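You operate a simulated robot arm through the tools that you are given. There is no shell and no other tool. Be economical: measure what you need, move in short steps, check, and stop when the job is done.

You are at the controls of a simulated robot arm. One attempt, no reset.

## Task
Set the hours from 5:00 to 23:00, save, and put zone 2 on timed.

The check looks at the end state, three seconds after you hand in, the way a careful person would. Anything else that was tipped, shoved, dropped, spilled or broken makes it a failure.

## Robot
A 6-joint arm with a fingered hand, hanging from a carriage that runs on a gantry, over the field with the corners [-2396, 755], [-2405, -725], [95, -741], [104, 739] (x, y) and turns from -6.161 to 5.829 rad about z. Base frame: it is fixed where the carriage stands at the start and does not move with it; the origin is on the floor, on the carriage's upright axis, x ahead of it, y to its left, z up. Readings come in mm, rad, newtons and seconds.
With the tool pointing down near the work surface it reaches from about 100 to 440 mm from the robot's upright axis, wherever it stands. Its first joint turns from -2.897 to 2.897 rad. Places, roughly: boiler switch [-800, -2700, 1100]; control switch [800, -300, 1500]; frost knob [800, -400, 1900]; frost test button [800, -400, 1900]; main knob [800, -400, 1500]; pump one switch [800, -1800, 1400]; pump two switch [800, -1600, 1400]; save button [800, -400, 1200]; start hour knob [800, -200, 1200]; stop hour knob [800, -300, 1200]; trace switch [800, -300, 1900]; water knob [800, -400, 1300]; zone one connector [800, -2300, 1400]; zone one knob [800, -200, 1300]; zone two connector [800, -2200, 1400]; zone two knob [800, -300, 1300]. Payload 3.7 kg.
Tool frame: the origin (TCP) lies between the finger pads and is the grasp point; the fingertips stand 26 mm ahead of it; z points along the fingers, y is the line along which they close. Largest opening 156 mm; the body of the gripper starts 73 mm behind the TCP. The gripper is a hand of 4 fingers: y runs from the thumb to the fingers, the wrist lies at [0, 0, -239] in the tool frame, and closing takes about 1.5 s.
Orientation is told as [roll, pitch, yaw] about the base's x, y, z axes, in that order, counted from this pose: with the fingers straight down and closing along the base's y, the tool's x points along the base's -x, its y along +y and its z along -z.

## Interface
- The arm moves only by the tool play_rows. Its argument "moves" is a list of rows, each an object (a shift or turn left out is 0, a gripper value left out holds the last) with "dr": the turn, a rotation vector about the tool's x, y, z in units of 5 degrees (1.0 is 5 degrees), a list of three; "travel": the shift along the tool's x, y, z in units of 20 mm (1.0 is 20 mm), a list of three; "hand": the closure in counts, from 0 (fully open) to 255 (shut). In form: [{"dr": [wx, wy, wz], "travel": [tx, ty, tz], "hand": hand}, ...]. A call has 1 to 12 rows; each row shifts and turns the commanded pose from where the row before left it, along the tool's axes as they then stand. A call with a number of a shift or a turn outside -1 to 1 is refused whole. A row lasts 0.2 s, in which the tool goes at most 50 mm and 0.15 rad; a call with a longer step from one row to the next is refused whole, and so is a gripper value outside its range. A pose out of reach is approached as far as the arm can. The call stops where the force on the tool passes 40 N (or 10 N more than at its start, if that is more) or the arm is blocked; 0.2 s more then pass. The fingers move at their own pace (about 45 mm/s each) and stop on an object; they squeeze with about 30 N. The grip force told is the motor's: it shows also when the fingers shut on nothing. Time passes only in rows, and 0.2 s behind the last, so rows that do not move let the fingers close. It gives the time, the measured TCP pose, the force on the tool (base axes), the opening and the grip force at its end, in the units of the frame above (readings bear some noise), with the torque about the TCP (base axes, N m) and any sound that the robot's microphone picked up, and new pictures: "pictures" is both (left out), scene, wrist or none.
- Cameras (640 x 400 px; columns grow to the right, rows downward): "scene" is now at [244.4, -48.1, 1670.8]; the picture's right is [-0.62, -0.79, 0.00], its down [-0.68, 0.53, -0.51] and it looks along [0.40, -0.31, -0.86] (base axes); focal length 289 px, centre (320, 200). "wrist" rides on the gripper at [58, -58, -91] in the tool frame; the picture's right is [0.71, 0.71, 0.00], its down [-0.53, 0.53, -0.67] and it looks along [-0.47, 0.47, 0.74] (tool axes); focal length 265 px, centre (320, 200). There is no depth. A picture from a camera that has moved, and an enlarged one, comes with that camera's place and axes in the base frame and with its lens. The place of the scene camera against the robot may be out by one fixed shift of up to 18 mm in any direction.
- raise_lower(by): slides the trunk up (or, below 0, down) by that many mm; the arm and the scene camera ride with it, the base frame stays. It gives what a move gives, with no picture.
- base_move(legs): drives the robot by 1 to 6 legs, each [ahead, left, turn to the left] in mm, mm and rad, along the robot's own axes; the way and the turn of a leg run together, so that a leg with both is an arc; at most 1500 mm and 3.142 rad a leg. The arm and the cameras ride along, it lands a little off, and it stops where it bumps. It keeps to its track: a leg is cut to what the track allows. It gives what a move gives, and a new picture of the scene camera.
- preshape(shape): the hand has 4 fingers and takes this shape, open, in about a second: jaw (thumb against the fingers, like two jaws); tri (thumb and two fingers); tip (a fingertip pinch); poke (one finger out to press); point (the index stretched); flat (the hand flat); cup (the hand cupped); fist (a fist). The gripper value then closes the fingers along that shape, each until it touches; the sizes above hold for jaw. It gives what a move gives, with no picture.
- aim_head(pan, tilt): turns the head with the scene camera to pan (to the left, within 2.705 rad either way) and tilt (down, from -0.506 to 1.204), counted from straight ahead of the robot. It gives what a move gives, and a new picture of the scene camera.
- enlarge(camera, box): a new picture of the part [left, top, right, bottom] of that camera's present view, enlarged. The clock stands still meanwhile.
- job_done(): hands the job in; it is judged then, once.

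Work in short steps. Places have to be worked out from the pictures, the camera data and where the tool is seen: move nearer, look again, correct. Check each grasp and each placing, and mend what went wrong. You have 120 turns and 260 pictures in all, those below and enlarged ones among them. Open the gripper and draw the arm clear of the work before you hand the job in, unless the task says otherwise; then end with one line.

The tools are called after "Request:" by a JSON object that holds its "op" and its "data". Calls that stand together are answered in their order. play_rows: Moves the arm, as the interface text tells. Its arguments: {"type":"object","properties":{"moves":{"type":"array"},"pictures":{"type":"string","enum":["both","scene","wrist","none"]}},"required":["moves"]} The other tools are called the same way: raise_lower (by) slides the trunk up or down; preshape (shape) gives the hand a shape; base_move (legs) drives the base; aim_head (pan, tilt) turns the head that bears the scene camera; enlarge (camera, box) takes an enlarged picture of a part of a camera's view; job_done () hands the job in.

At the start:

```text
t: 0.0
eef_pos: [401.8, -175.9, 1000.2]
ee_rot: [0.0, 0.001, 0.0]
ft_force: [0.0, -0.3, 0.4]
wrist_torque: [-0.01, -0.01, -0.01]
opening: 155.8
grasp_force: 0.1
shape: jaw
trunk travel left (down, up): [-520.0, 159.0]
robot x, y, heading: [1.4, -0.9, 0.001]
head pan, tilt: [-0.663, 1.04]
```

scene: 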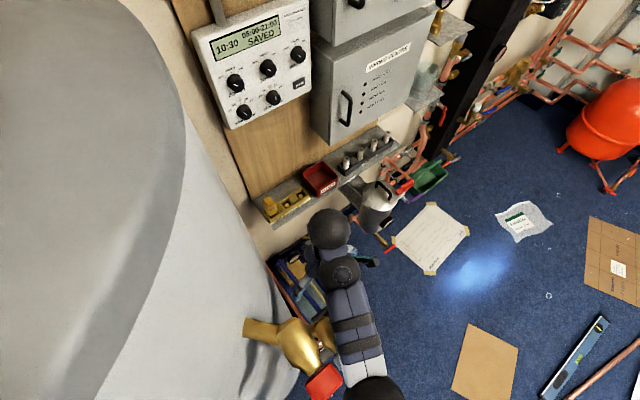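
wrist: 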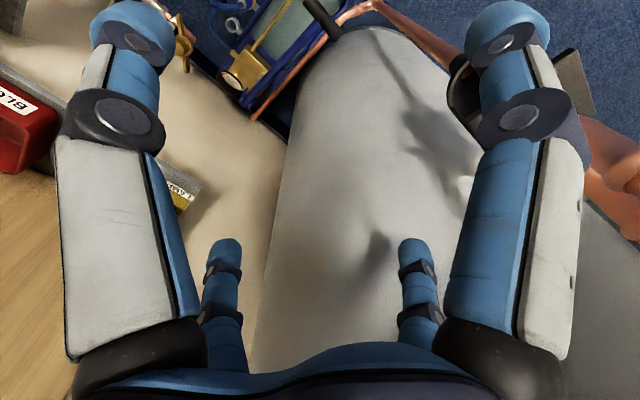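

The controller is at upper left of the scene view; I aim the head at it to see it straight on.

Request:
{"op": "aim_head", "data": {"pan": -0.5, "tilt": 0.6}}

Request:
{"op": "enlarge", "data": {"camera": "scene", "box": [180, 60, 460, 235]}}

```text
t: 0.9
eef_pos: [401.6, -176.7, 1000.3]
ee_rot: [0.001, -0.002, 0.0]
ft_force: [0.0, 0.2, 1.0]
wrist_torque: [0.02, -0.02, -0.01]
opening: 156.0
grasp_force: 0.1
shape: jaw
trunk travel left (down, up): [-520.0, 159.0]
robot x, y, heading: [-1.4, -1.1, -0.0]
head pan, tilt: [-0.499, 0.6]
camera scene: at [269.1, -49.1, 1705.5], right [-0.48, -0.88, 0.0], down [-0.5, 0.27, -0.82], along [0.72, -0.4, -0.57], focal length 289 px, centre (320, 200)
```

scene: 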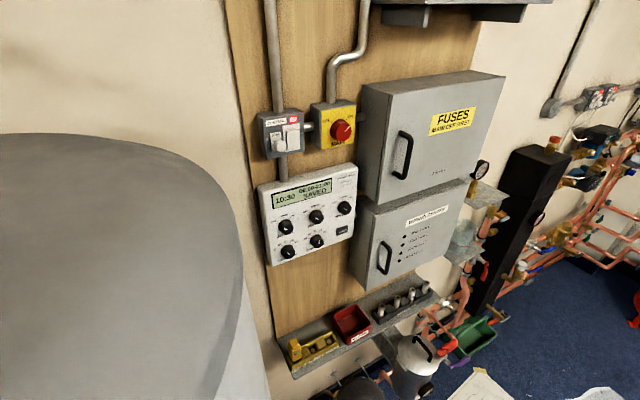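

```text
2.29 times, centred on (320, 148) of scene
camera zoom: at [269.1, -49.1, 1705.5], right [-0.48, -0.88, 0.0], down [-0.5, 0.27, -0.82], along [0.72, -0.4, -0.57], focal length 660 px, centre (320, 320)
```

zoom: 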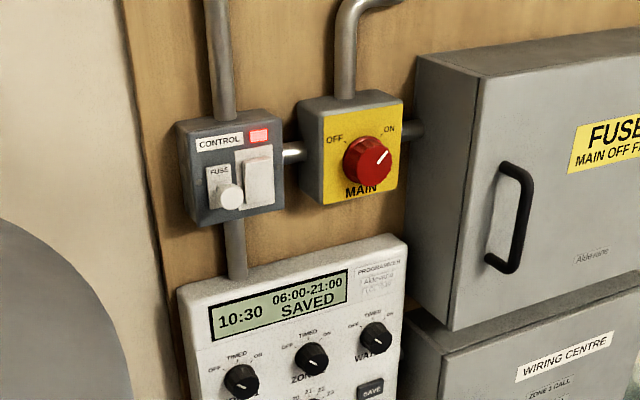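

Zooming in on the programmer.

Request:
{"op": "enlarge", "data": {"camera": "scene", "box": [250, 165, 370, 270]}}

Request:
{"op": "enlarge", "data": {"camera": "scene", "box": [270, 195, 350, 265]}}

```text
3.81 times, centred on (310, 218) of scene
camera zoom: at [269.1, -49.1, 1705.5], right [-0.48, -0.88, 0.0], down [-0.5, 0.27, -0.82], along [0.72, -0.4, -0.57], focal length 1100 px, centre (358, 133)
```

zoom: 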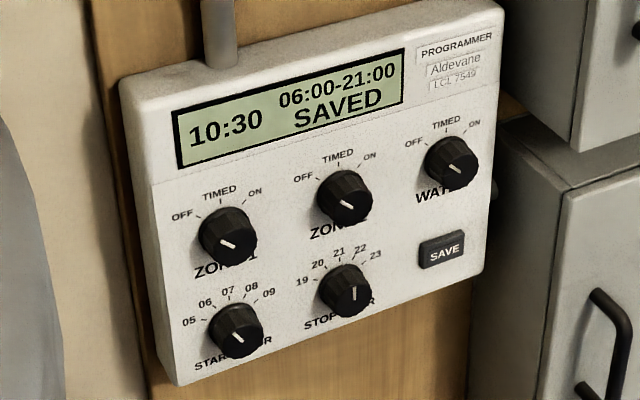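

```text
5.71 times, centred on (310, 230) of scene
camera zoom: at [269.1, -49.1, 1705.5], right [-0.48, -0.88, 0.0], down [-0.5, 0.27, -0.82], along [0.72, -0.4, -0.57], focal length 1650 px, centre (377, 29)
```

zoom: 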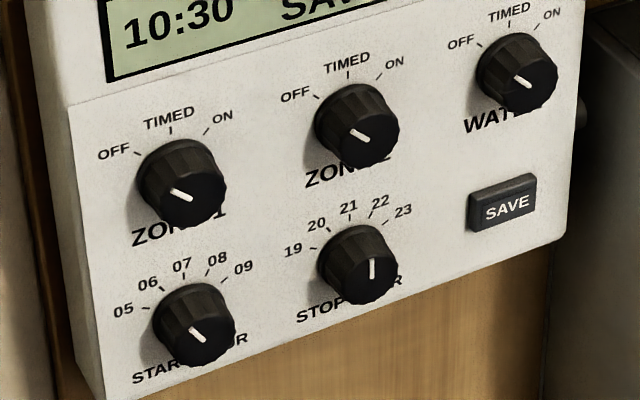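

Readings: zone 2 OFF, start 06, stop 21. I turn the hand to point at the panel (tool z to +x), watching how the arm copes.

Request:
{"op": "play_rows", "data": {"moves": [{"dr": [0, -1, 0]}, {"dr": [0, -1, 0]}, {"dr": [0, -1, 0]}, {"dr": [0, -1, 0]}, {"dr": [0, -1, 0]}, {"dr": [0, -1, 0]}, {"dr": [0, -1, 0]}, {"dr": [0, -1, 0]}, {"dr": [0, -1, 0]}]}}

```text
t: 2.9
eef_pos: [382.8, -158.6, 1034.9]
ee_rot: [-0.003, -0.604, -0.003]
ft_force: [-0.7, 0.0, -0.8]
wrist_torque: [-0.02, 0.0, 0.0]
opening: 156.0
grasp_force: 0.1
shape: jaw
out of reach, approached as far as the arm can: row 6, 7, 8, 9
trunk travel left (down, up): [-520.0, 159.0]
robot x, y, heading: [-0.4, -0.2, 0.002]
head pan, tilt: [-0.499, 0.6]
camera scene: at [269.2, -49.1, 1705.6], right [-0.48, -0.88, 0.0], down [-0.5, 0.27, -0.83], along [0.72, -0.4, -0.56], focal length 289 px, centre (320, 200)
camera wrist: at [282.1, -216.9, 1076.4], right [-0.58, 0.71, -0.4], down [0.05, 0.53, 0.85], along [0.81, 0.47, -0.34], focal length 265 px, centre (320, 200)
```

scene: 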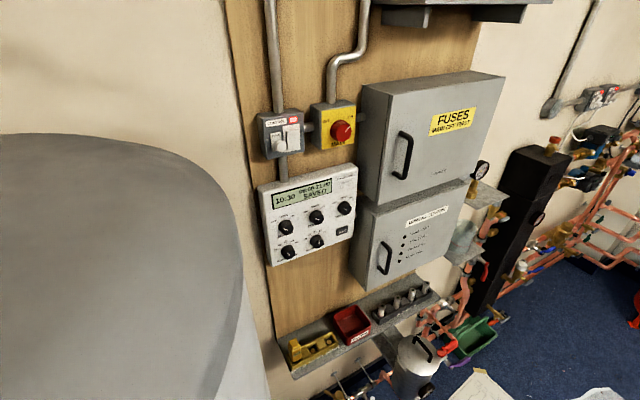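
wrist: 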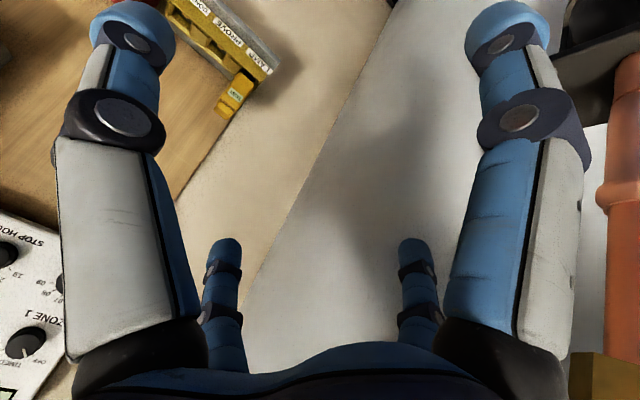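

The wrist got too near the robot's axis; I move the hand ahead, up and to the right before turning further.

Request:
{"op": "play_rows", "data": {"moves": [{"travel": [-1, -0.6, 0]}, {"travel": [-1, -0.6, 0]}, {"travel": [-1, -0.6, 0]}, {"travel": [-1, -0.6, 0]}, {"travel": [-1, -0.6, 0]}, {"travel": [-1, -0.6, 0]}, {"travel": [-1, -0.6, 0]}, {"travel": [-1, -0.6, 0]}], "pictures": "scene"}}

Request:
{"op": "preshape", "data": {"shape": "tip"}}

Request:
{"op": "play_rows", "data": {"moves": [{"dr": [0, -1, 0]}, {"dr": [0, -1, 0]}, {"dr": [0, -1, 0]}, {"dr": [0, -1, 0]}, {"dr": [0, -1, 0]}, {"dr": [0, -1, 0]}, {"dr": [0, -1, 0]}, {"dr": [0, -1, 0]}, {"dr": [0, -1, 0]}]}}

```text
t: 4.7
eef_pos: [503.1, -246.1, 1146.0]
ee_rot: [-0.003, -0.648, -0.001]
ft_force: [-1.2, -0.6, 0.4]
wrist_torque: [0.02, -0.02, -0.01]
opening: 156.0
grasp_force: 0.1
shape: jaw
out of reach, approached as far as the arm can: row 1, 8
trunk travel left (down, up): [-520.0, 159.0]
robot x, y, heading: [-2.7, -0.9, -0.001]
head pan, tilt: [-0.499, 0.6]
camera scene: at [269.0, -49.1, 1705.5], right [-0.48, -0.88, 0.0], down [-0.5, 0.27, -0.82], along [0.72, -0.39, -0.57], focal length 289 px, centre (320, 200)
```

scene: 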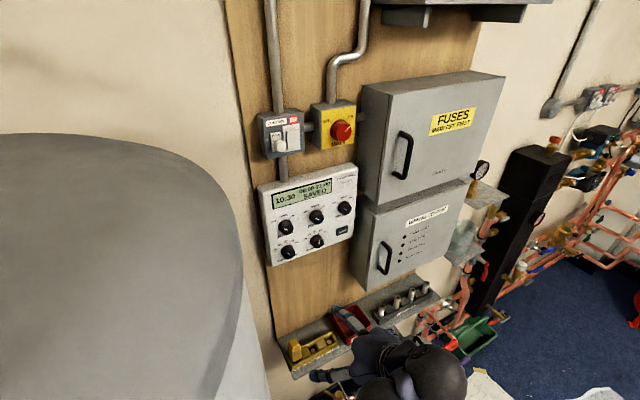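

```text
t: 5.6
eef_pos: [503.6, -246.9, 1146.7]
ee_rot: [-0.001, -0.649, -0.003]
ft_force: [0.2, -0.3, -0.1]
wrist_torque: [0.0, -0.02, -0.01]
opening: 155.9
grasp_force: 0.0
shape: tip
trunk travel left (down, up): [-520.0, 159.0]
robot x, y, heading: [-2.0, 1.6, -0.002]
head pan, tilt: [-0.499, 0.6]
```

```text
t: 7.7
eef_pos: [452.1, -225.3, 1259.4]
ee_rot: [0.006, -1.258, -0.274]
ft_force: [-0.5, -0.3, 0.3]
wrist_torque: [0.0, 0.0, -0.01]
opening: 155.8
grasp_force: 0.1
shape: tip
out of reach, approached as far as the arm can: row 1, 2, 3, 4, 5, 6, 7, 8, 9
trunk travel left (down, up): [-520.0, 159.0]
robot x, y, heading: [6.7, -5.0, -0.015]
head pan, tilt: [-0.499, 0.6]
stopped in row 9: the arm was blocked; the commanded pose is now the measured one
camera scene: at [278.2, -70.5, 1710.8], right [-0.49, -0.87, 0.01], down [-0.48, 0.26, -0.84], along [0.73, -0.42, -0.55], focal length 289 px, centre (320, 200)
camera wrist: at [335.9, -254.3, 1231.6], right [-0.02, 0.74, -0.67], down [-0.32, 0.63, 0.71], along [0.95, 0.23, 0.22], focal length 265 px, centre (320, 200)
```

scene: 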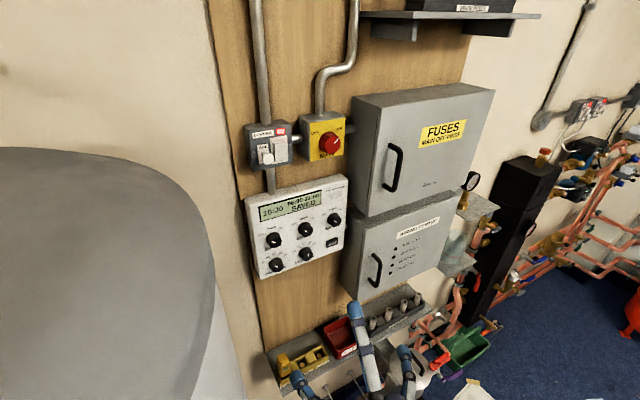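
wrist: 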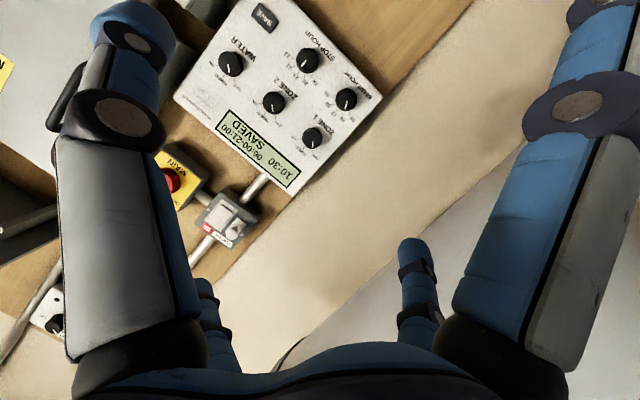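

The arm jammed somewhere near itself. Panel is at about y −300, so I shift the carriage right for a straighter approach and extend the hand ahead.

Request:
{"op": "base_move", "data": {"legs": [[0, -200, 0.015]]}}

Request:
{"op": "play_rows", "data": {"moves": [{"travel": [0, 0, 1]}, {"travel": [0, 0, 1]}, {"travel": [0, 0, 1]}, {"travel": [0, 0, 1]}]}}

```text
t: 9.2
eef_pos: [444.9, -376.9, 1250.7]
ee_rot: [0.063, -1.25, -0.289]
ft_force: [-0.5, 0.2, 0.0]
wrist_torque: [0.03, -0.01, -0.04]
opening: 156.0
grasp_force: 0.0
shape: tip
trunk travel left (down, up): [-520.0, 159.0]
robot x, y, heading: [2.1, -199.2, 0.011]
head pan, tilt: [-0.499, 0.6]
camera scene: at [271.8, -245.5, 1705.5], right [-0.47, -0.88, 0.0], down [-0.5, 0.27, -0.83], along [0.73, -0.39, -0.56], focal length 289 px, centre (320, 200)
```

scene: 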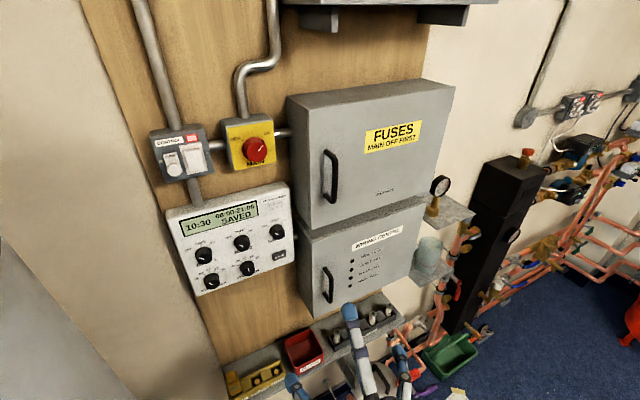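

```text
t: 10.2
eef_pos: [491.1, -382.2, 1275.6]
ee_rot: [0.051, -1.246, -0.278]
ft_force: [0.3, -0.7, -0.4]
wrist_torque: [0.01, -0.01, 0.03]
opening: 155.8
grasp_force: 0.0
shape: tip
out of reach, approached as far as the arm can: row 1, 2, 3, 4
trunk travel left (down, up): [-520.0, 159.0]
robot x, y, heading: [3.3, -199.8, 0.009]
head pan, tilt: [-0.499, 0.6]
camera scene: at [271.7, -245.5, 1705.5], right [-0.47, -0.88, 0.0], down [-0.5, 0.26, -0.83], along [0.73, -0.39, -0.56], focal length 289 px, centre (320, 200)
camera wrist: at [376.3, -414.8, 1247.2], right [-0.06, 0.75, -0.66], down [-0.34, 0.61, 0.72], along [0.94, 0.26, 0.22], focal length 265 px, centre (320, 200)
```

scene: 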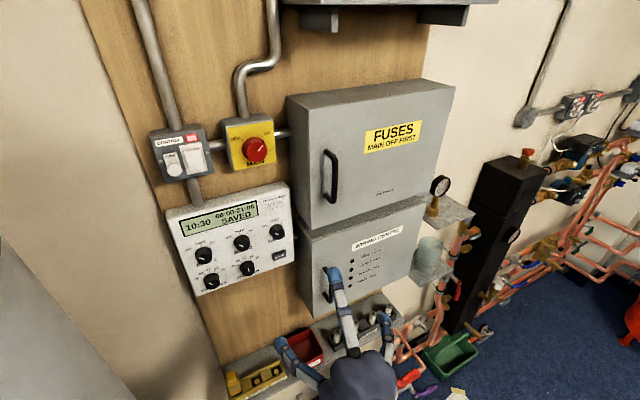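
wrist: 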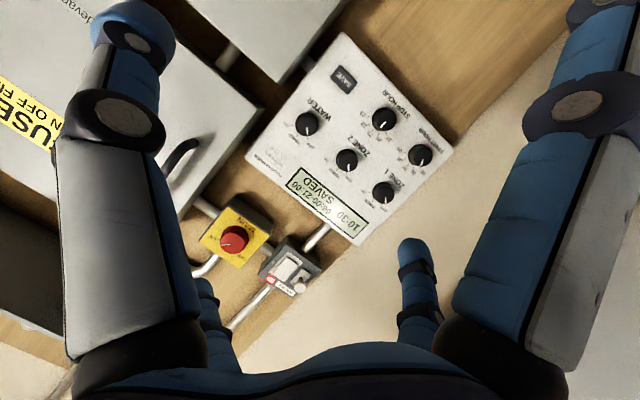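

Stop knob triangulates to about (768, −318, 1193). I check whether the reach is better lower: move down while turning further, and correcting yaw.

Request:
{"op": "play_rows", "data": {"moves": [{"travel": [1, 0, 0.3]}, {"travel": [1, 0, 0.3]}, {"travel": [1, 0, 0.3]}, {"travel": [1, 0, 0.3]}, {"travel": [1, 0, 0.3]}, {"travel": [1, 0, 0.3]}], "pictures": "none"}}

Request:
{"op": "play_rows", "data": {"moves": [{"dr": [0, -1, 0]}, {"dr": [0, -1, 0]}, {"dr": [0, -1, 0]}], "pictures": "none"}}

```text
t: 11.7
eef_pos: [438.6, -368.2, 1245.9]
ee_rot: [0.046, -1.248, -0.271]
ft_force: [0.8, 0.2, 0.6]
wrist_torque: [0.0, -0.02, 0.0]
opening: 155.9
grasp_force: 0.2
shape: tip
out of reach, approached as far as the arm can: row 1, 2, 3, 4, 5, 6
trunk travel left (down, up): [-520.0, 159.0]
robot x, y, heading: [3.4, -200.6, 0.009]
head pan, tilt: [-0.499, 0.6]
```

```text
t: 12.4
eef_pos: [460.0, -372.4, 1349.9]
ee_rot: [0.223, -1.489, -0.454]
ft_force: [-0.2, 0.1, 1.3]
wrist_torque: [-0.01, 0.0, 0.03]
opening: 156.0
grasp_force: 0.0
shape: tip
out of reach, approached as far as the arm can: row 1, 2, 3
trunk travel left (down, up): [-520.0, 159.0]
robot x, y, heading: [4.1, -200.2, 0.014]
head pan, tilt: [-0.499, 0.6]
```

Horizontal pointing is only reachable higher relative to the trunk, so I lower the trunk by 200.

Request:
{"op": "raise_lower", "data": {"by": -200}}

Request:
{"op": "play_rows", "data": {"moves": [{"travel": [0, 0, 0]}]}}

```text
t: 14.6
eef_pos: [458.8, -373.7, 1150.9]
ee_rot: [0.219, -1.489, -0.451]
ft_force: [-0.3, 0.4, 0.6]
wrist_torque: [-0.01, 0.01, 0.01]
opening: 155.8
grasp_force: 0.0
shape: tip
trunk travel left (down, up): [-320.0, 359.0]
robot x, y, heading: [2.6, -198.5, 0.008]
head pan, tilt: [-0.499, 0.6]
```

```text
t: 15.0
eef_pos: [459.9, -372.4, 1148.8]
ee_rot: [0.221, -1.486, -0.45]
ft_force: [-0.3, -0.7, 0.0]
wrist_torque: [-0.04, 0.02, -0.01]
opening: 155.9
grasp_force: 0.0
shape: tip
trunk travel left (down, up): [-320.0, 359.0]
robot x, y, heading: [-0.6, -198.8, 0.007]
head pan, tilt: [-0.499, 0.6]
camera scene: at [271.8, -245.5, 1505.6], right [-0.47, -0.88, 0.0], down [-0.5, 0.26, -0.83], along [0.73, -0.39, -0.56], focal length 289 px, centre (320, 200)
camera wrist: at [353.1, -407.3, 1096.9], right [0.11, 0.71, -0.69], down [-0.49, 0.65, 0.59], along [0.87, 0.27, 0.42], focal length 265 px, centre (320, 200)
```

scene: 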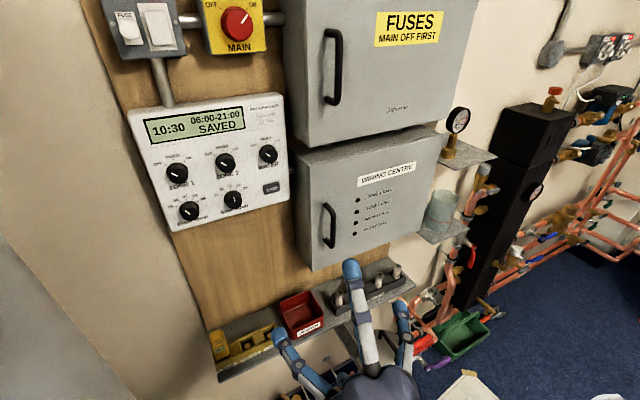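
wrist: 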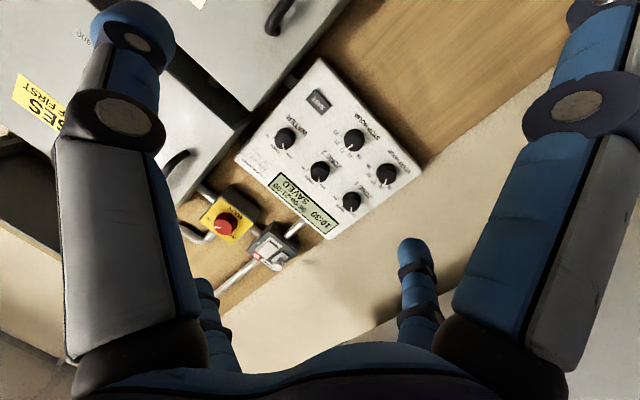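

The hand now points mostly at the panel, about 13° off to the right and 5° down; I correct that.

Request:
{"op": "play_rows", "data": {"moves": [{"dr": [-0.9, 0, 0]}, {"dr": [-0.9, 0, 0]}, {"dr": [-0.9, 0, 0]}, {"dr": [0, -0.9, 0]}], "pictures": "wrist"}}

```text
t: 16.0
eef_pos: [447.1, -357.6, 1171.8]
ee_rot: [0.546, -1.506, -0.546]
ft_force: [-0.2, -0.9, 0.1]
wrist_torque: [0.03, 0.01, 0.0]
opening: 156.1
grasp_force: 0.2
shape: tip
out of reach, approached as far as the arm can: row 1, 2, 3, 4
trunk travel left (down, up): [-320.0, 359.0]
robot x, y, heading: [3.5, -200.6, 0.008]
head pan, tilt: [-0.499, 0.6]
camera wrist: at [352.5, -414.2, 1116.0], right [-0.04, 0.73, -0.68], down [-0.64, 0.51, 0.58], along [0.77, 0.46, 0.45], focal length 265 px, centre (320, 200)
```

wrist: 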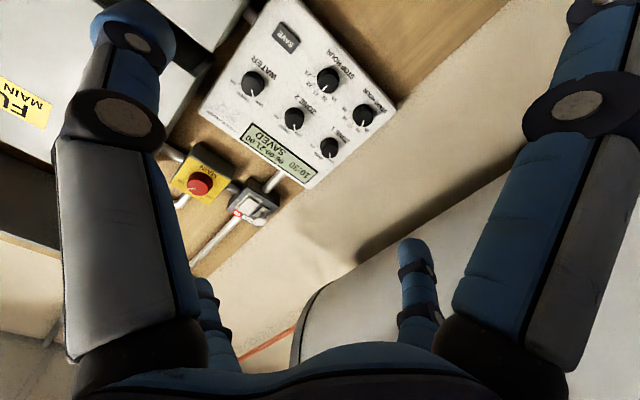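

Now nearly straight; test moving ahead.

Request:
{"op": "play_rows", "data": {"moves": [{"travel": [0, 0, 1]}, {"travel": [0, 0, 1]}, {"travel": [0, 0, 1]}, {"travel": [0, 0, 1]}], "pictures": "wrist"}}

```text
t: 17.0
eef_pos: [500.8, -339.2, 1197.9]
ee_rot: [0.491, -1.501, -0.492]
ft_force: [0.0, -0.5, 0.4]
wrist_torque: [-0.01, -0.01, 0.03]
opening: 156.2
grasp_force: 0.0
shape: tip
out of reach, approached as far as the arm can: row 1, 2, 3, 4
trunk travel left (down, up): [-320.0, 359.0]
robot x, y, heading: [-0.3, -201.4, 0.013]
head pan, tilt: [-0.499, 0.6]
camera wrist: at [405.1, -395.9, 1143.6], right [-0.04, 0.73, -0.68], down [-0.63, 0.51, 0.58], along [0.77, 0.46, 0.44], focal length 265 px, centre (320, 200)
```

wrist: 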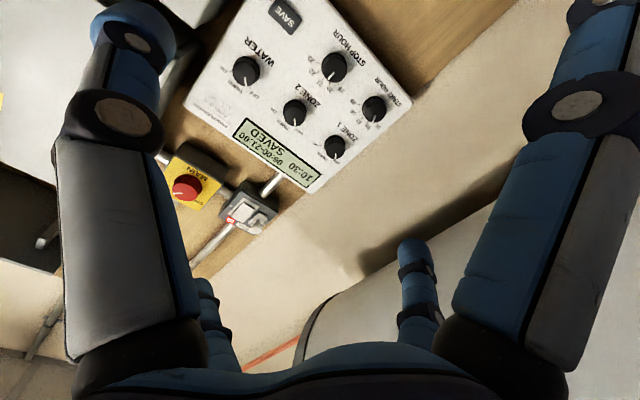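

Still limited (it rises when reaching out), so I lower the trunk another 150 and raise the hand with the arm.

Request:
{"op": "raise_lower", "data": {"by": -150}}

Request:
{"op": "play_rows", "data": {"moves": [{"travel": [-1, 0, 0.3]}, {"travel": [-1, 0, 0.3]}, {"travel": [-1, 0, 0.3]}, {"travel": [-1, 0, 0.3]}, {"travel": [-1, 0, 0.3]}, {"travel": [-1, 0, 0.3]}, {"travel": [-1, 0, 0.3]}]}}

```text
t: 18.8
eef_pos: [499.7, -340.1, 1048.6]
ee_rot: [0.489, -1.502, -0.492]
ft_force: [-0.3, 0.3, -0.2]
wrist_torque: [-0.04, -0.02, 0.0]
opening: 155.9
grasp_force: 0.0
shape: tip
trunk travel left (down, up): [-170.0, 509.0]
robot x, y, heading: [2.9, -199.2, 0.008]
head pan, tilt: [-0.499, 0.6]
```

```text
t: 20.4
eef_pos: [550.5, -343.3, 1184.0]
ee_rot: [0.492, -1.502, -0.494]
ft_force: [-0.6, -0.1, 0.2]
wrist_torque: [-0.04, 0.02, 0.01]
opening: 156.1
grasp_force: 0.0
shape: tip
trunk travel left (down, up): [-170.0, 509.0]
robot x, y, heading: [1.1, -199.8, 0.007]
head pan, tilt: [-0.499, 0.6]
camera scene: at [271.9, -245.5, 1355.5], right [-0.47, -0.88, 0.0], down [-0.5, 0.26, -0.83], along [0.73, -0.39, -0.56], focal length 289 px, centre (320, 200)
camera wrist: at [455.5, -399.8, 1129.7], right [-0.04, 0.73, -0.68], down [-0.63, 0.51, 0.58], along [0.77, 0.46, 0.44], focal length 265 px, centre (320, 200)
```

scene: 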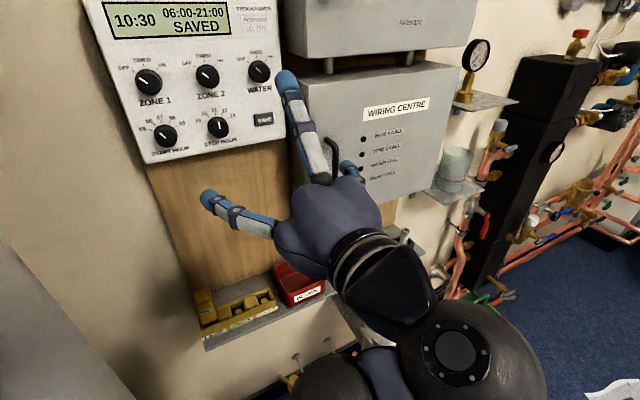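
wrist: 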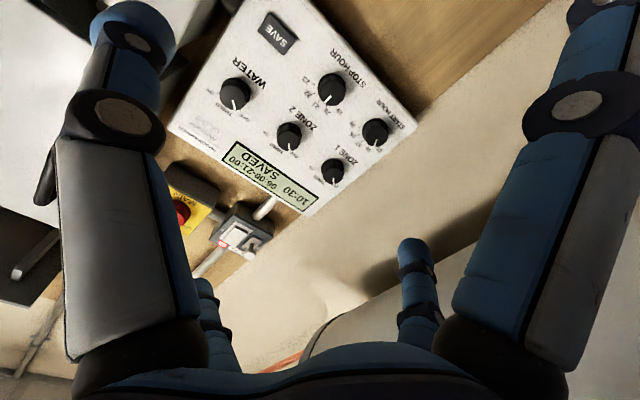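

The whole pose is reachable now. I close the fingers partway to see the pinch geometry, and aim the head better.

Request:
{"op": "play_rows", "data": {"moves": [{"hand": 170, "dr": [0, -0.7, 0]}, {"travel": [0, 0, 0]}, {"travel": [0, 0, 0]}, {"travel": [0, 0, 0]}, {"travel": [0, 0, 0]}, {"travel": [0, 0, 0]}], "pictures": "wrist"}}

Request:
{"op": "aim_head", "data": {"pan": -0.25, "tilt": 0.4}}

```text
t: 21.8
eef_pos: [549.9, -342.9, 1183.7]
ee_rot: [1.557, -1.537, -1.563]
ft_force: [-0.3, 0.9, 0.2]
wrist_torque: [-0.02, 0.01, 0.01]
opening: 52.4
grasp_force: 0.0
shape: tip
trunk travel left (down, up): [-170.0, 509.0]
robot x, y, heading: [4.9, -195.4, 0.008]
head pan, tilt: [-0.499, 0.6]
camera wrist: at [458.6, -399.3, 1124.2], right [0.0, 0.73, -0.68], down [-0.67, 0.51, 0.54], along [0.75, 0.45, 0.49], focal length 265 px, centre (320, 200)
```

wrist: 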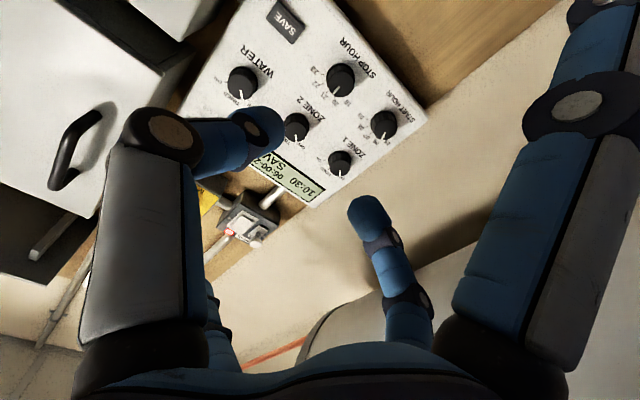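

```text
t: 22.5
eef_pos: [549.7, -341.9, 1184.6]
ee_rot: [1.559, -1.536, -1.565]
ft_force: [-0.2, 0.6, -0.4]
wrist_torque: [0.01, -0.02, 0.01]
opening: 52.4
grasp_force: 0.0
shape: tip
trunk travel left (down, up): [-170.0, 509.0]
robot x, y, heading: [-1.6, -202.3, 0.01]
head pan, tilt: [-0.25, 0.4]
camera scene: at [283.7, -226.0, 1373.7], right [-0.24, -0.97, 0.0], down [-0.38, 0.09, -0.92], along [0.89, -0.22, -0.39], focal length 289 px, centre (320, 200)
```

scene: 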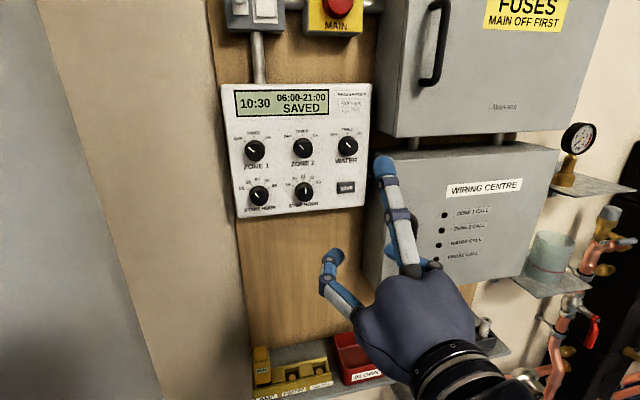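

The four fingers appear set at ±x/±y of the tool; tip shape leaves the ±x ones stretched, which would hit neighbouring knobs. I try "cup" to see whether all four close around a knob.

Request:
{"op": "preshape", "data": {"shape": "cup"}}

Request:
{"op": "play_rows", "data": {"moves": [{"hand": 150}, {"travel": [0, 0, 0]}, {"travel": [0, 0, 0]}, {"travel": [0, 0, 0]}, {"travel": [0, 0, 0]}, {"travel": [0, 0, 0]}]}}

```text
t: 23.4
eef_pos: [550.1, -342.1, 1185.4]
ee_rot: [1.561, -1.537, -1.565]
ft_force: [-0.1, 0.9, 0.1]
wrist_torque: [-0.01, -0.04, -0.03]
opening: 60.1
grasp_force: 0.2
shape: cup
trunk travel left (down, up): [-170.0, 509.0]
robot x, y, heading: [1.3, -204.6, 0.01]
head pan, tilt: [-0.25, 0.4]
```

```text
t: 24.8
eef_pos: [549.7, -342.5, 1185.7]
ee_rot: [1.56, -1.538, -1.563]
ft_force: [0.1, -0.9, -0.3]
wrist_torque: [-0.02, 0.03, 0.01]
opening: 24.4
grasp_force: 0.0
shape: tri
trunk travel left (down, up): [-170.0, 509.0]
robot x, y, heading: [4.9, -196.2, 0.011]
head pan, tilt: [-0.25, 0.4]
camera scene: at [283.7, -226.0, 1373.8], right [-0.24, -0.97, 0.0], down [-0.38, 0.09, -0.92], along [0.9, -0.22, -0.39], focal length 289 px, centre (320, 200)
camera wrist: at [458.6, -399.3, 1124.3], right [0.0, 0.73, -0.68], down [-0.67, 0.51, 0.54], along [0.75, 0.45, 0.49], focal length 265 px, centre (320, 200)
```

scene: 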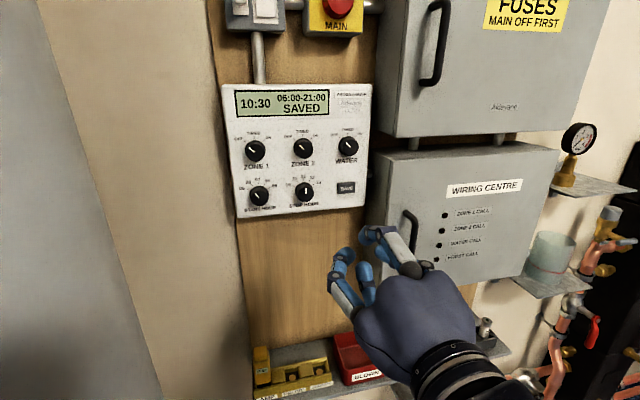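
wrist: 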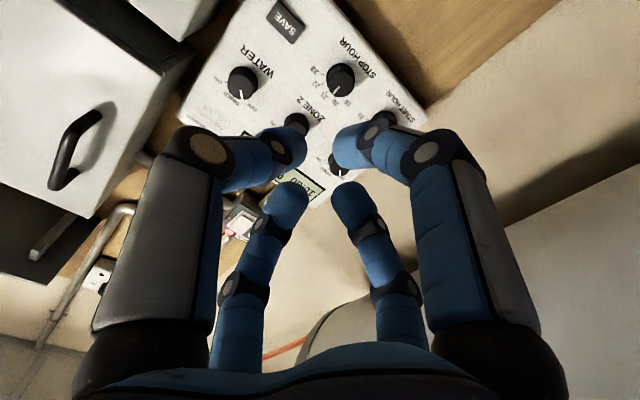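

The four fingers now close symmetrically around the TCP - ideal for knobs. Stop knob from the wrist view lies near (768, −318, 1185). I open to about 52 mm and move ahead in line with it.

Request:
{"op": "play_rows", "data": {"moves": [{"hand": 20, "travel": [0, 0.6, 0.8]}, {"travel": [0, 0.6, 0.8]}, {"travel": [0, 0, 1]}, {"travel": [0, 0, 1]}, {"travel": [0, 0, 1]}]}}

Request:
{"op": "enlarge", "data": {"camera": "scene", "box": [210, 70, 420, 280]}}

```text
t: 26.0
eef_pos: [580.9, -318.0, 1186.9]
ee_rot: [1.534, -1.537, -1.538]
ft_force: [0.0, 0.2, -0.4]
wrist_torque: [0.02, 0.03, 0.0]
opening: 55.1
grasp_force: 0.0
shape: jaw
out of reach, approached as far as the arm can: row 3, 4, 5
trunk travel left (down, up): [-170.0, 509.0]
robot x, y, heading: [1.2, -198.8, 0.01]
head pan, tilt: [-0.25, 0.4]
camera scene: at [283.7, -225.9, 1373.8], right [-0.24, -0.97, 0.0], down [-0.38, 0.09, -0.92], along [0.9, -0.22, -0.39], focal length 289 px, centre (320, 200)
camera wrist: at [490.5, -373.8, 1127.0], right [0.0, 0.73, -0.68], down [-0.67, 0.51, 0.54], along [0.75, 0.45, 0.49], focal length 265 px, centre (320, 200)
```

scene: 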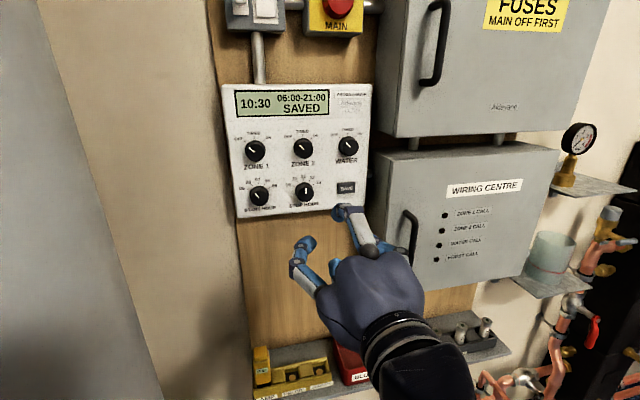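
wrist: 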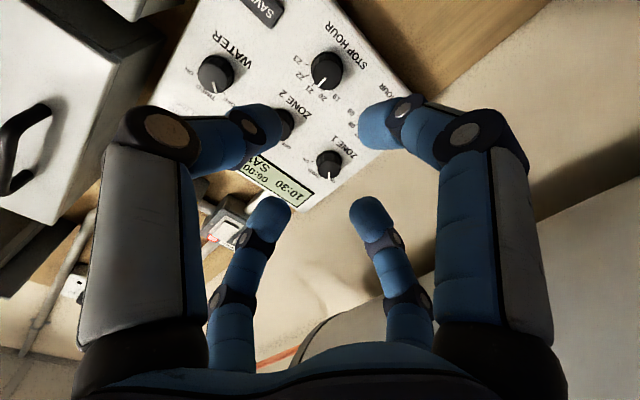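

```text
1.90 times, centred on (315, 175) of scene
camera zoom: at [283.7, -225.9, 1373.8], right [-0.24, -0.97, 0.0], down [-0.38, 0.09, -0.92], along [0.9, -0.22, -0.39], focal length 550 px, centre (330, 248)
```

zoom: 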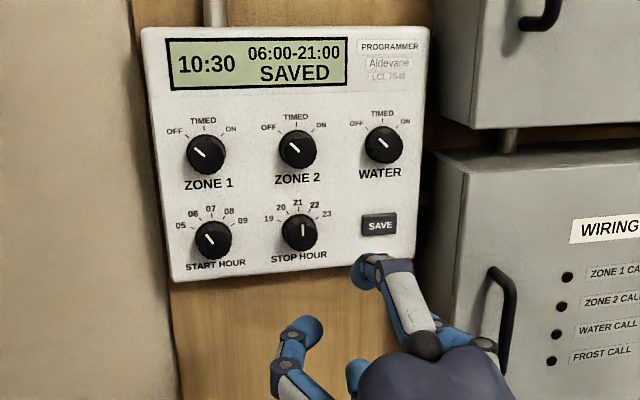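

Reach stops at x≈581. I drive the carriage ahead and a bit right, and lower the trunk 100 more to gain reach.

Request:
{"op": "base_move", "data": {"legs": [[0, -90, 0], [60, 0, 0]]}}

Request:
{"op": "raise_lower", "data": {"by": -100}}

Request:
{"op": "play_rows", "data": {"moves": [{"travel": [-1, 0.8, 0]}, {"travel": [-1, 0.8, 0]}, {"travel": [-1, 0.8, 0]}, {"travel": [-1, 0.8, 0]}, {"travel": [-1, 0.8, 0]}]}}

```text
t: 27.7
eef_pos: [643.5, -412.0, 1187.1]
ee_rot: [1.543, -1.538, -1.552]
ft_force: [0.2, 0.3, -0.5]
wrist_torque: [0.01, 0.04, 0.02]
opening: 55.0
grasp_force: 0.2
shape: jaw
trunk travel left (down, up): [-170.0, 509.0]
robot x, y, heading: [61.8, -291.3, 0.009]
head pan, tilt: [-0.25, 0.4]
camera scene: at [344.8, -319.9, 1373.9], right [-0.24, -0.97, 0.0], down [-0.38, 0.09, -0.92], along [0.89, -0.22, -0.39], focal length 289 px, centre (320, 200)
```

scene: 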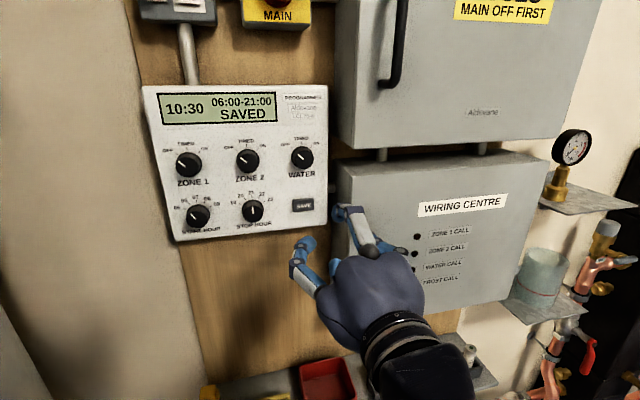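

```text
t: 29.1
eef_pos: [642.0, -412.3, 1088.3]
ee_rot: [1.536, -1.538, -1.543]
ft_force: [-1.0, 0.2, 0.6]
wrist_torque: [0.0, -0.01, -0.01]
opening: 54.8
grasp_force: 0.0
shape: jaw
trunk travel left (down, up): [-70.0, 609.0]
robot x, y, heading: [59.5, -297.6, 0.009]
head pan, tilt: [-0.25, 0.4]
```

```text
t: 30.3
eef_pos: [643.4, -335.6, 1188.0]
ee_rot: [1.519, -1.536, -1.528]
ft_force: [-0.2, 0.3, 0.6]
wrist_torque: [-0.02, -0.01, 0.03]
opening: 55.1
grasp_force: 0.0
shape: jaw
trunk travel left (down, up): [-70.0, 609.0]
robot x, y, heading: [64.9, -291.2, 0.004]
head pan, tilt: [-0.25, 0.4]
camera scene: at [344.5, -319.8, 1273.8], right [-0.24, -0.97, 0.0], down [-0.38, 0.09, -0.92], along [0.89, -0.22, -0.39], focal length 289 px, centre (320, 200)
camera wrist: at [551.3, -391.8, 1126.4], right [0.0, 0.73, -0.68], down [-0.66, 0.51, 0.54], along [0.75, 0.45, 0.49], focal length 265 px, centre (320, 200)
```

scene: 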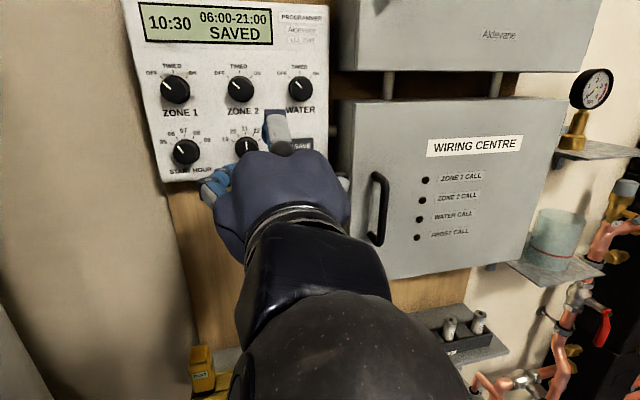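
wrist: 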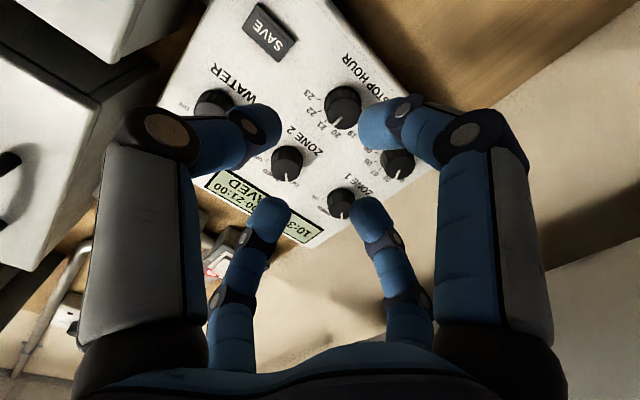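

All four knob places worked out: stop ≈(772,−316,1181), start ≈(…,−236,1183), zone 2 ≈(…,−316,1257), save ≈(…,−394,1179). I approach the stop knob to x≈705 and re-measure.

Request:
{"op": "play_rows", "data": {"moves": [{"travel": [0.35, 0.95, 0]}, {"travel": [0, 0, 1]}, {"travel": [0, 0, 1]}, {"travel": [0, 0, 1]}]}}

```text
t: 31.3
eef_pos: [695.1, -321.6, 1199.8]
ee_rot: [2.255, -1.533, -2.284]
ft_force: [0.0, -0.9, 0.5]
wrist_torque: [-0.01, -0.01, 0.0]
opening: 55.1
grasp_force: 0.1
shape: jaw
out of reach, approached as far as the arm can: row 4
trunk travel left (down, up): [-70.0, 609.0]
robot x, y, heading: [64.5, -295.4, 0.005]
head pan, tilt: [-0.25, 0.4]
camera scene: at [344.5, -320.9, 1273.8], right [-0.24, -0.97, 0.0], down [-0.38, 0.09, -0.92], along [0.89, -0.22, -0.39], focal length 289 px, centre (320, 200)
camera wrist: at [603.3, -375.3, 1137.3], right [0.04, 0.73, -0.69], down [-0.67, 0.53, 0.53], along [0.75, 0.43, 0.51], focal length 265 px, centre (320, 200)
```

scene: 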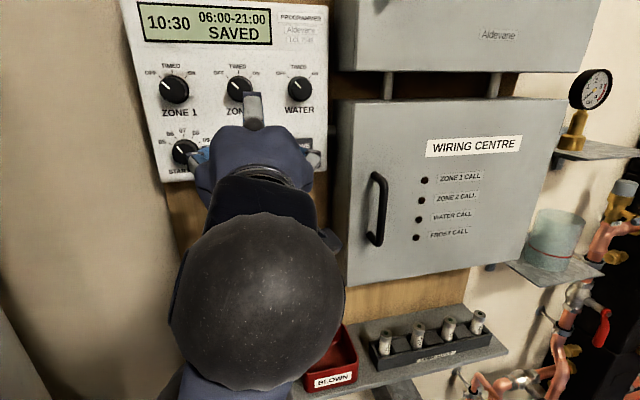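
wrist: 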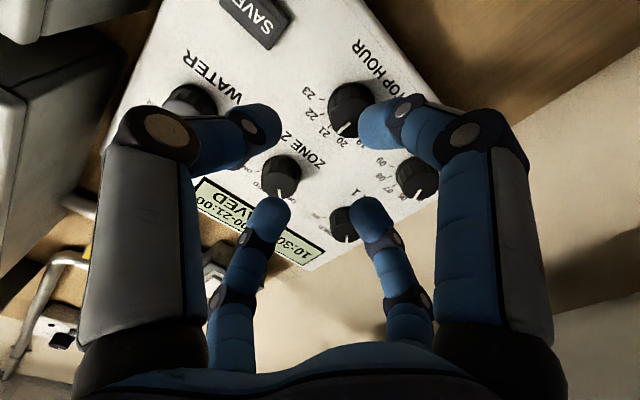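

Near the reach limit again; I draw back 40 mm, lower the trunk the rest, and drive ahead the last 35 mm.

Request:
{"op": "play_rows", "data": {"moves": [{"travel": [0, 0, -1]}, {"travel": [0, 0, -1]}], "pictures": "none"}}

Request:
{"op": "raise_lower", "data": {"by": -65}}

Request:
{"op": "base_move", "data": {"legs": [[36, 0, 0]]}}

Request:
{"op": "play_rows", "data": {"moves": [{"travel": [-1, 0, 0]}, {"travel": [-1, 0, 0]}, {"travel": [-1, 0, 0]}]}}

```text
t: 31.9
eef_pos: [662.3, -315.6, 1184.1]
ee_rot: [1.548, -1.537, -1.556]
ft_force: [0.3, 0.3, -0.7]
wrist_torque: [0.03, 0.01, -0.01]
opening: 55.2
grasp_force: 0.1
shape: jaw
trunk travel left (down, up): [-70.0, 609.0]
robot x, y, heading: [62.4, -292.1, 0.004]
head pan, tilt: [-0.25, 0.4]
```

```text
t: 32.9
eef_pos: [663.4, -316.9, 1119.6]
ee_rot: [1.538, -1.538, -1.543]
ft_force: [-0.8, 0.6, 0.1]
wrist_torque: [0.0, 0.02, 0.0]
opening: 55.1
grasp_force: 0.0
shape: jaw
trunk travel left (down, up): [-5.0, 674.0]
robot x, y, heading: [64.1, -294.3, 0.012]
head pan, tilt: [-0.25, 0.4]
```

```text
t: 33.8
eef_pos: [700.0, -314.6, 1120.1]
ee_rot: [1.57, -1.538, -1.578]
ft_force: [-0.7, 0.4, 0.1]
wrist_torque: [-0.01, -0.02, -0.02]
opening: 55.0
grasp_force: 0.0
shape: jaw
trunk travel left (down, up): [-5.0, 674.0]
robot x, y, heading: [99.0, -294.3, 0.005]
head pan, tilt: [-0.25, 0.4]
camera scene: at [380.4, -319.3, 1209.2], right [-0.24, -0.97, 0.0], down [-0.38, 0.09, -0.92], along [0.89, -0.22, -0.39], focal length 289 px, centre (320, 200)
```

scene: 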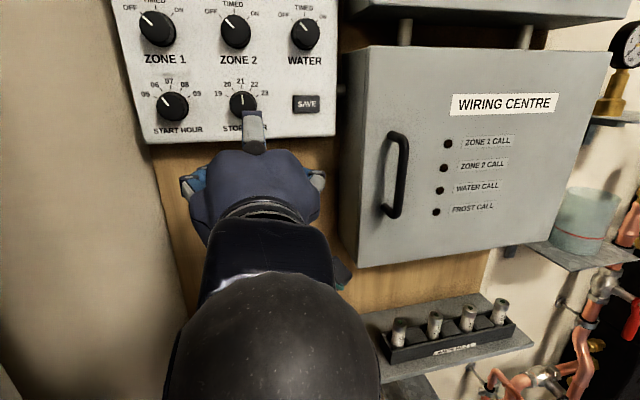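

```text
t: 34.6
eef_pos: [697.2, -319.0, 1178.8]
ee_rot: [1.506, -1.538, -1.512]
ft_force: [0.1, -0.1, 1.0]
wrist_torque: [-0.01, 0.03, -0.02]
opening: 55.3
grasp_force: 0.1
shape: jaw
trunk travel left (down, up): [-5.0, 674.0]
robot x, y, heading: [95.5, -291.6, 0.01]
head pan, tilt: [-0.25, 0.4]
camera scene: at [379.2, -319.3, 1208.8], right [-0.24, -0.97, 0.0], down [-0.38, 0.09, -0.92], along [0.89, -0.22, -0.39], focal length 289 px, centre (320, 200)
camera wrist: at [604.6, -374.6, 1118.0], right [0.0, 0.73, -0.68], down [-0.66, 0.51, 0.54], along [0.75, 0.45, 0.49], focal length 265 px, centre (320, 200)
```

scene: 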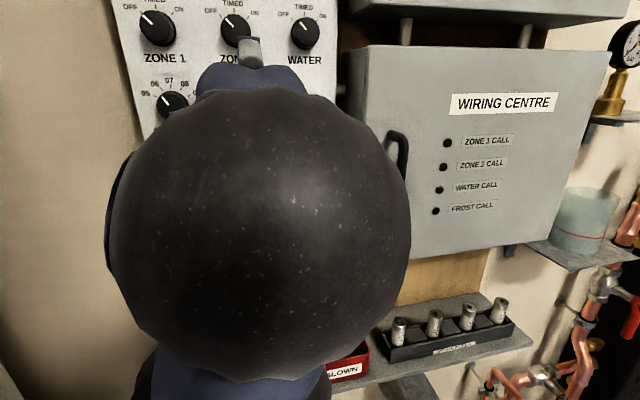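
wrist: 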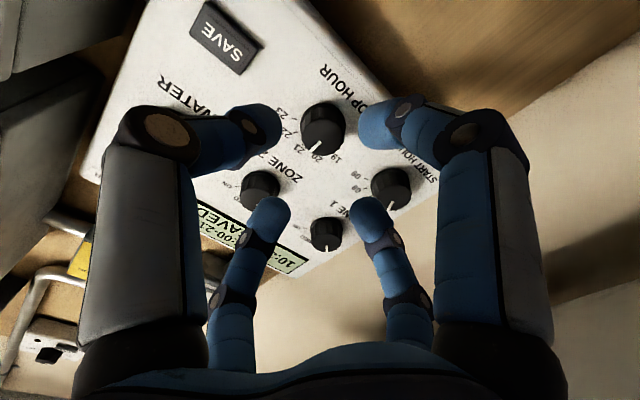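

Refined: stop knob front ≈ (758, −319, 1177), hand is in line. I advance 36 mm and look.

Request:
{"op": "play_rows", "data": {"moves": [{"travel": [0.1, 0, 0.6]}, {"travel": [0, 0, 0.6]}, {"travel": [0, 0, 0.6]}], "pictures": "wrist"}}

```text
t: 35.4
eef_pos: [733.4, -316.8, 1176.2]
ee_rot: [1.525, -1.538, -1.533]
ft_force: [0.7, 0.0, 0.5]
wrist_torque: [-0.01, 0.0, 0.0]
opening: 54.8
grasp_force: 0.1
shape: jaw
trunk travel left (down, up): [-5.0, 674.0]
robot x, y, heading: [99.8, -290.9, 0.005]
head pan, tilt: [-0.25, 0.4]
camera wrist: at [641.0, -373.6, 1115.9], right [0.0, 0.73, -0.68], down [-0.66, 0.51, 0.54], along [0.75, 0.45, 0.49], focal length 265 px, centre (320, 200)
```

wrist: 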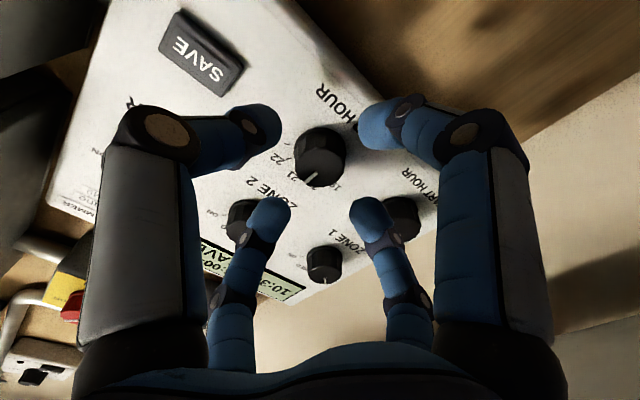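

Tips are level with the knob's front face and centred. I advance 16 mm and close.

Request:
{"op": "play_rows", "data": {"moves": [{"travel": [0, -0.05, 0.8]}, {"hand": 200}, {"travel": [0, 0, 0]}, {"travel": [0, 0, 0]}, {"travel": [0, 0, 0]}, {"travel": [0, 0, 0]}], "pictures": "wrist"}}

```text
t: 36.8
eef_pos: [742.2, -309.8, 1148.5]
ee_rot: [1.57, -1.538, -1.585]
ft_force: [0.4, -0.5, -0.2]
wrist_torque: [0.01, 0.01, 0.0]
opening: 13.2
grasp_force: 0.0
shape: tri
out of reach, approached as far as the arm can: row 1
trunk travel left (down, up): [-5.0, 674.0]
robot x, y, heading: [100.5, -295.3, 0.007]
head pan, tilt: [-0.25, 0.4]
camera wrist: at [649.6, -365.6, 1087.5], right [0.01, 0.73, -0.68], down [-0.66, 0.52, 0.54], along [0.75, 0.45, 0.49], focal length 265 px, centre (320, 200)
```

wrist: 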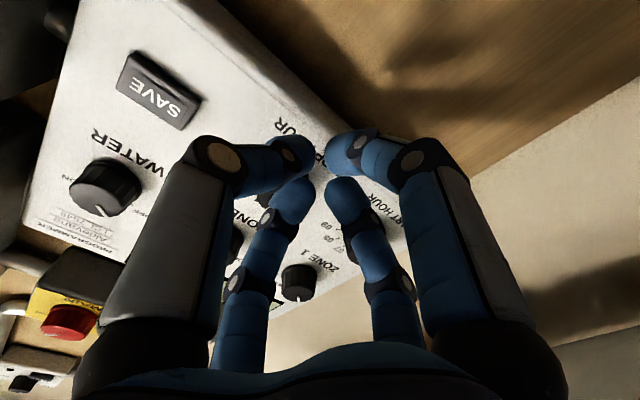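

The arm ran out of reach and sagged below the knob (z 1148). Reach seems best when hand is lower relative to trunk; I back out, check the knobs, then raise the trunk ~37.

Request:
{"op": "play_rows", "data": {"moves": [{"travel": [0, 0, -1]}, {"travel": [0, 0, -1]}, {"hand": 20, "travel": [0, 0, -0.5]}, {"travel": [0, 0, 0]}], "pictures": "wrist"}}

Request:
{"op": "raise_lower", "data": {"by": 37}}

```text
t: 37.8
eef_pos: [717.5, -321.7, 1178.9]
ee_rot: [1.547, -1.537, -1.553]
ft_force: [0.1, 0.9, -0.1]
wrist_torque: [0.0, 0.01, 0.01]
opening: 54.5
grasp_force: 0.1
shape: jaw
out of reach, approached as far as the arm can: row 2, 3
trunk travel left (down, up): [-5.0, 674.0]
robot x, y, heading: [98.0, -291.9, 0.007]
head pan, tilt: [-0.25, 0.4]
camera wrist: at [626.9, -378.5, 1119.0], right [0.0, 0.73, -0.68], down [-0.66, 0.51, 0.54], along [0.75, 0.45, 0.49], focal length 265 px, centre (320, 200)
```

wrist: 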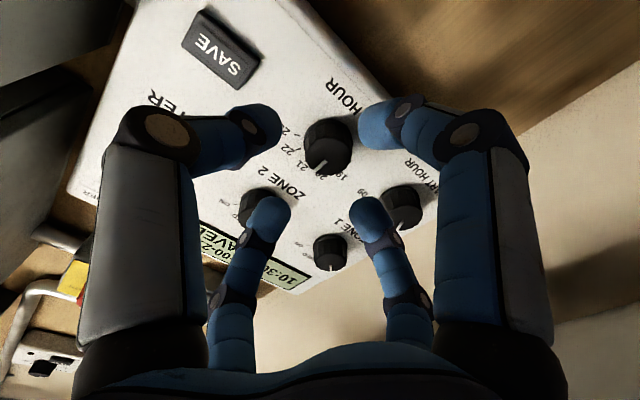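

```text
t: 38.6
eef_pos: [719.0, -321.7, 1217.8]
ee_rot: [1.54, -1.539, -1.549]
ft_force: [0.2, -0.2, 0.3]
wrist_torque: [0.0, -0.03, -0.01]
opening: 54.9
grasp_force: 0.1
shape: jaw
trunk travel left (down, up): [-42.0, 637.0]
robot x, y, heading: [97.7, -288.4, 0.012]
head pan, tilt: [-0.25, 0.4]
```

Stop knob is unchanged at 21. Now bring the hand down to z≈1178 and back a bit, checking reach messages.

Request:
{"op": "play_rows", "data": {"moves": [{"travel": [1, 0.1, -0.5]}, {"travel": [0.95, 0, 0]}, {"travel": [0, 0, 0]}], "pictures": "none"}}

Request:
{"op": "play_rows", "data": {"moves": [{"travel": [0, 0, 0.5]}, {"travel": [0, 0, 0.5]}], "pictures": "none"}}

```text
t: 39.4
eef_pos: [720.7, -320.6, 1177.3]
ee_rot: [1.628, -1.55, -1.635]
ft_force: [0.2, -0.7, -0.3]
wrist_torque: [-0.01, -0.02, 0.02]
opening: 55.0
grasp_force: 0.1
shape: jaw
out of reach, approached as far as the arm can: row 1, 2
trunk travel left (down, up): [-42.0, 637.0]
robot x, y, heading: [97.0, -290.7, 0.005]
head pan, tilt: [-0.25, 0.4]
```

```text
t: 40.0
eef_pos: [728.5, -322.1, 1172.4]
ee_rot: [1.629, -1.541, -1.641]
ft_force: [0.0, 0.1, -0.3]
wrist_torque: [-0.04, -0.01, -0.04]
opening: 55.0
grasp_force: 0.1
shape: jaw
out of reach, approached as far as the arm can: row 1, 2
trunk travel left (down, up): [-42.0, 637.0]
robot x, y, heading: [94.5, -292.6, 0.011]
head pan, tilt: [-0.25, 0.4]
```

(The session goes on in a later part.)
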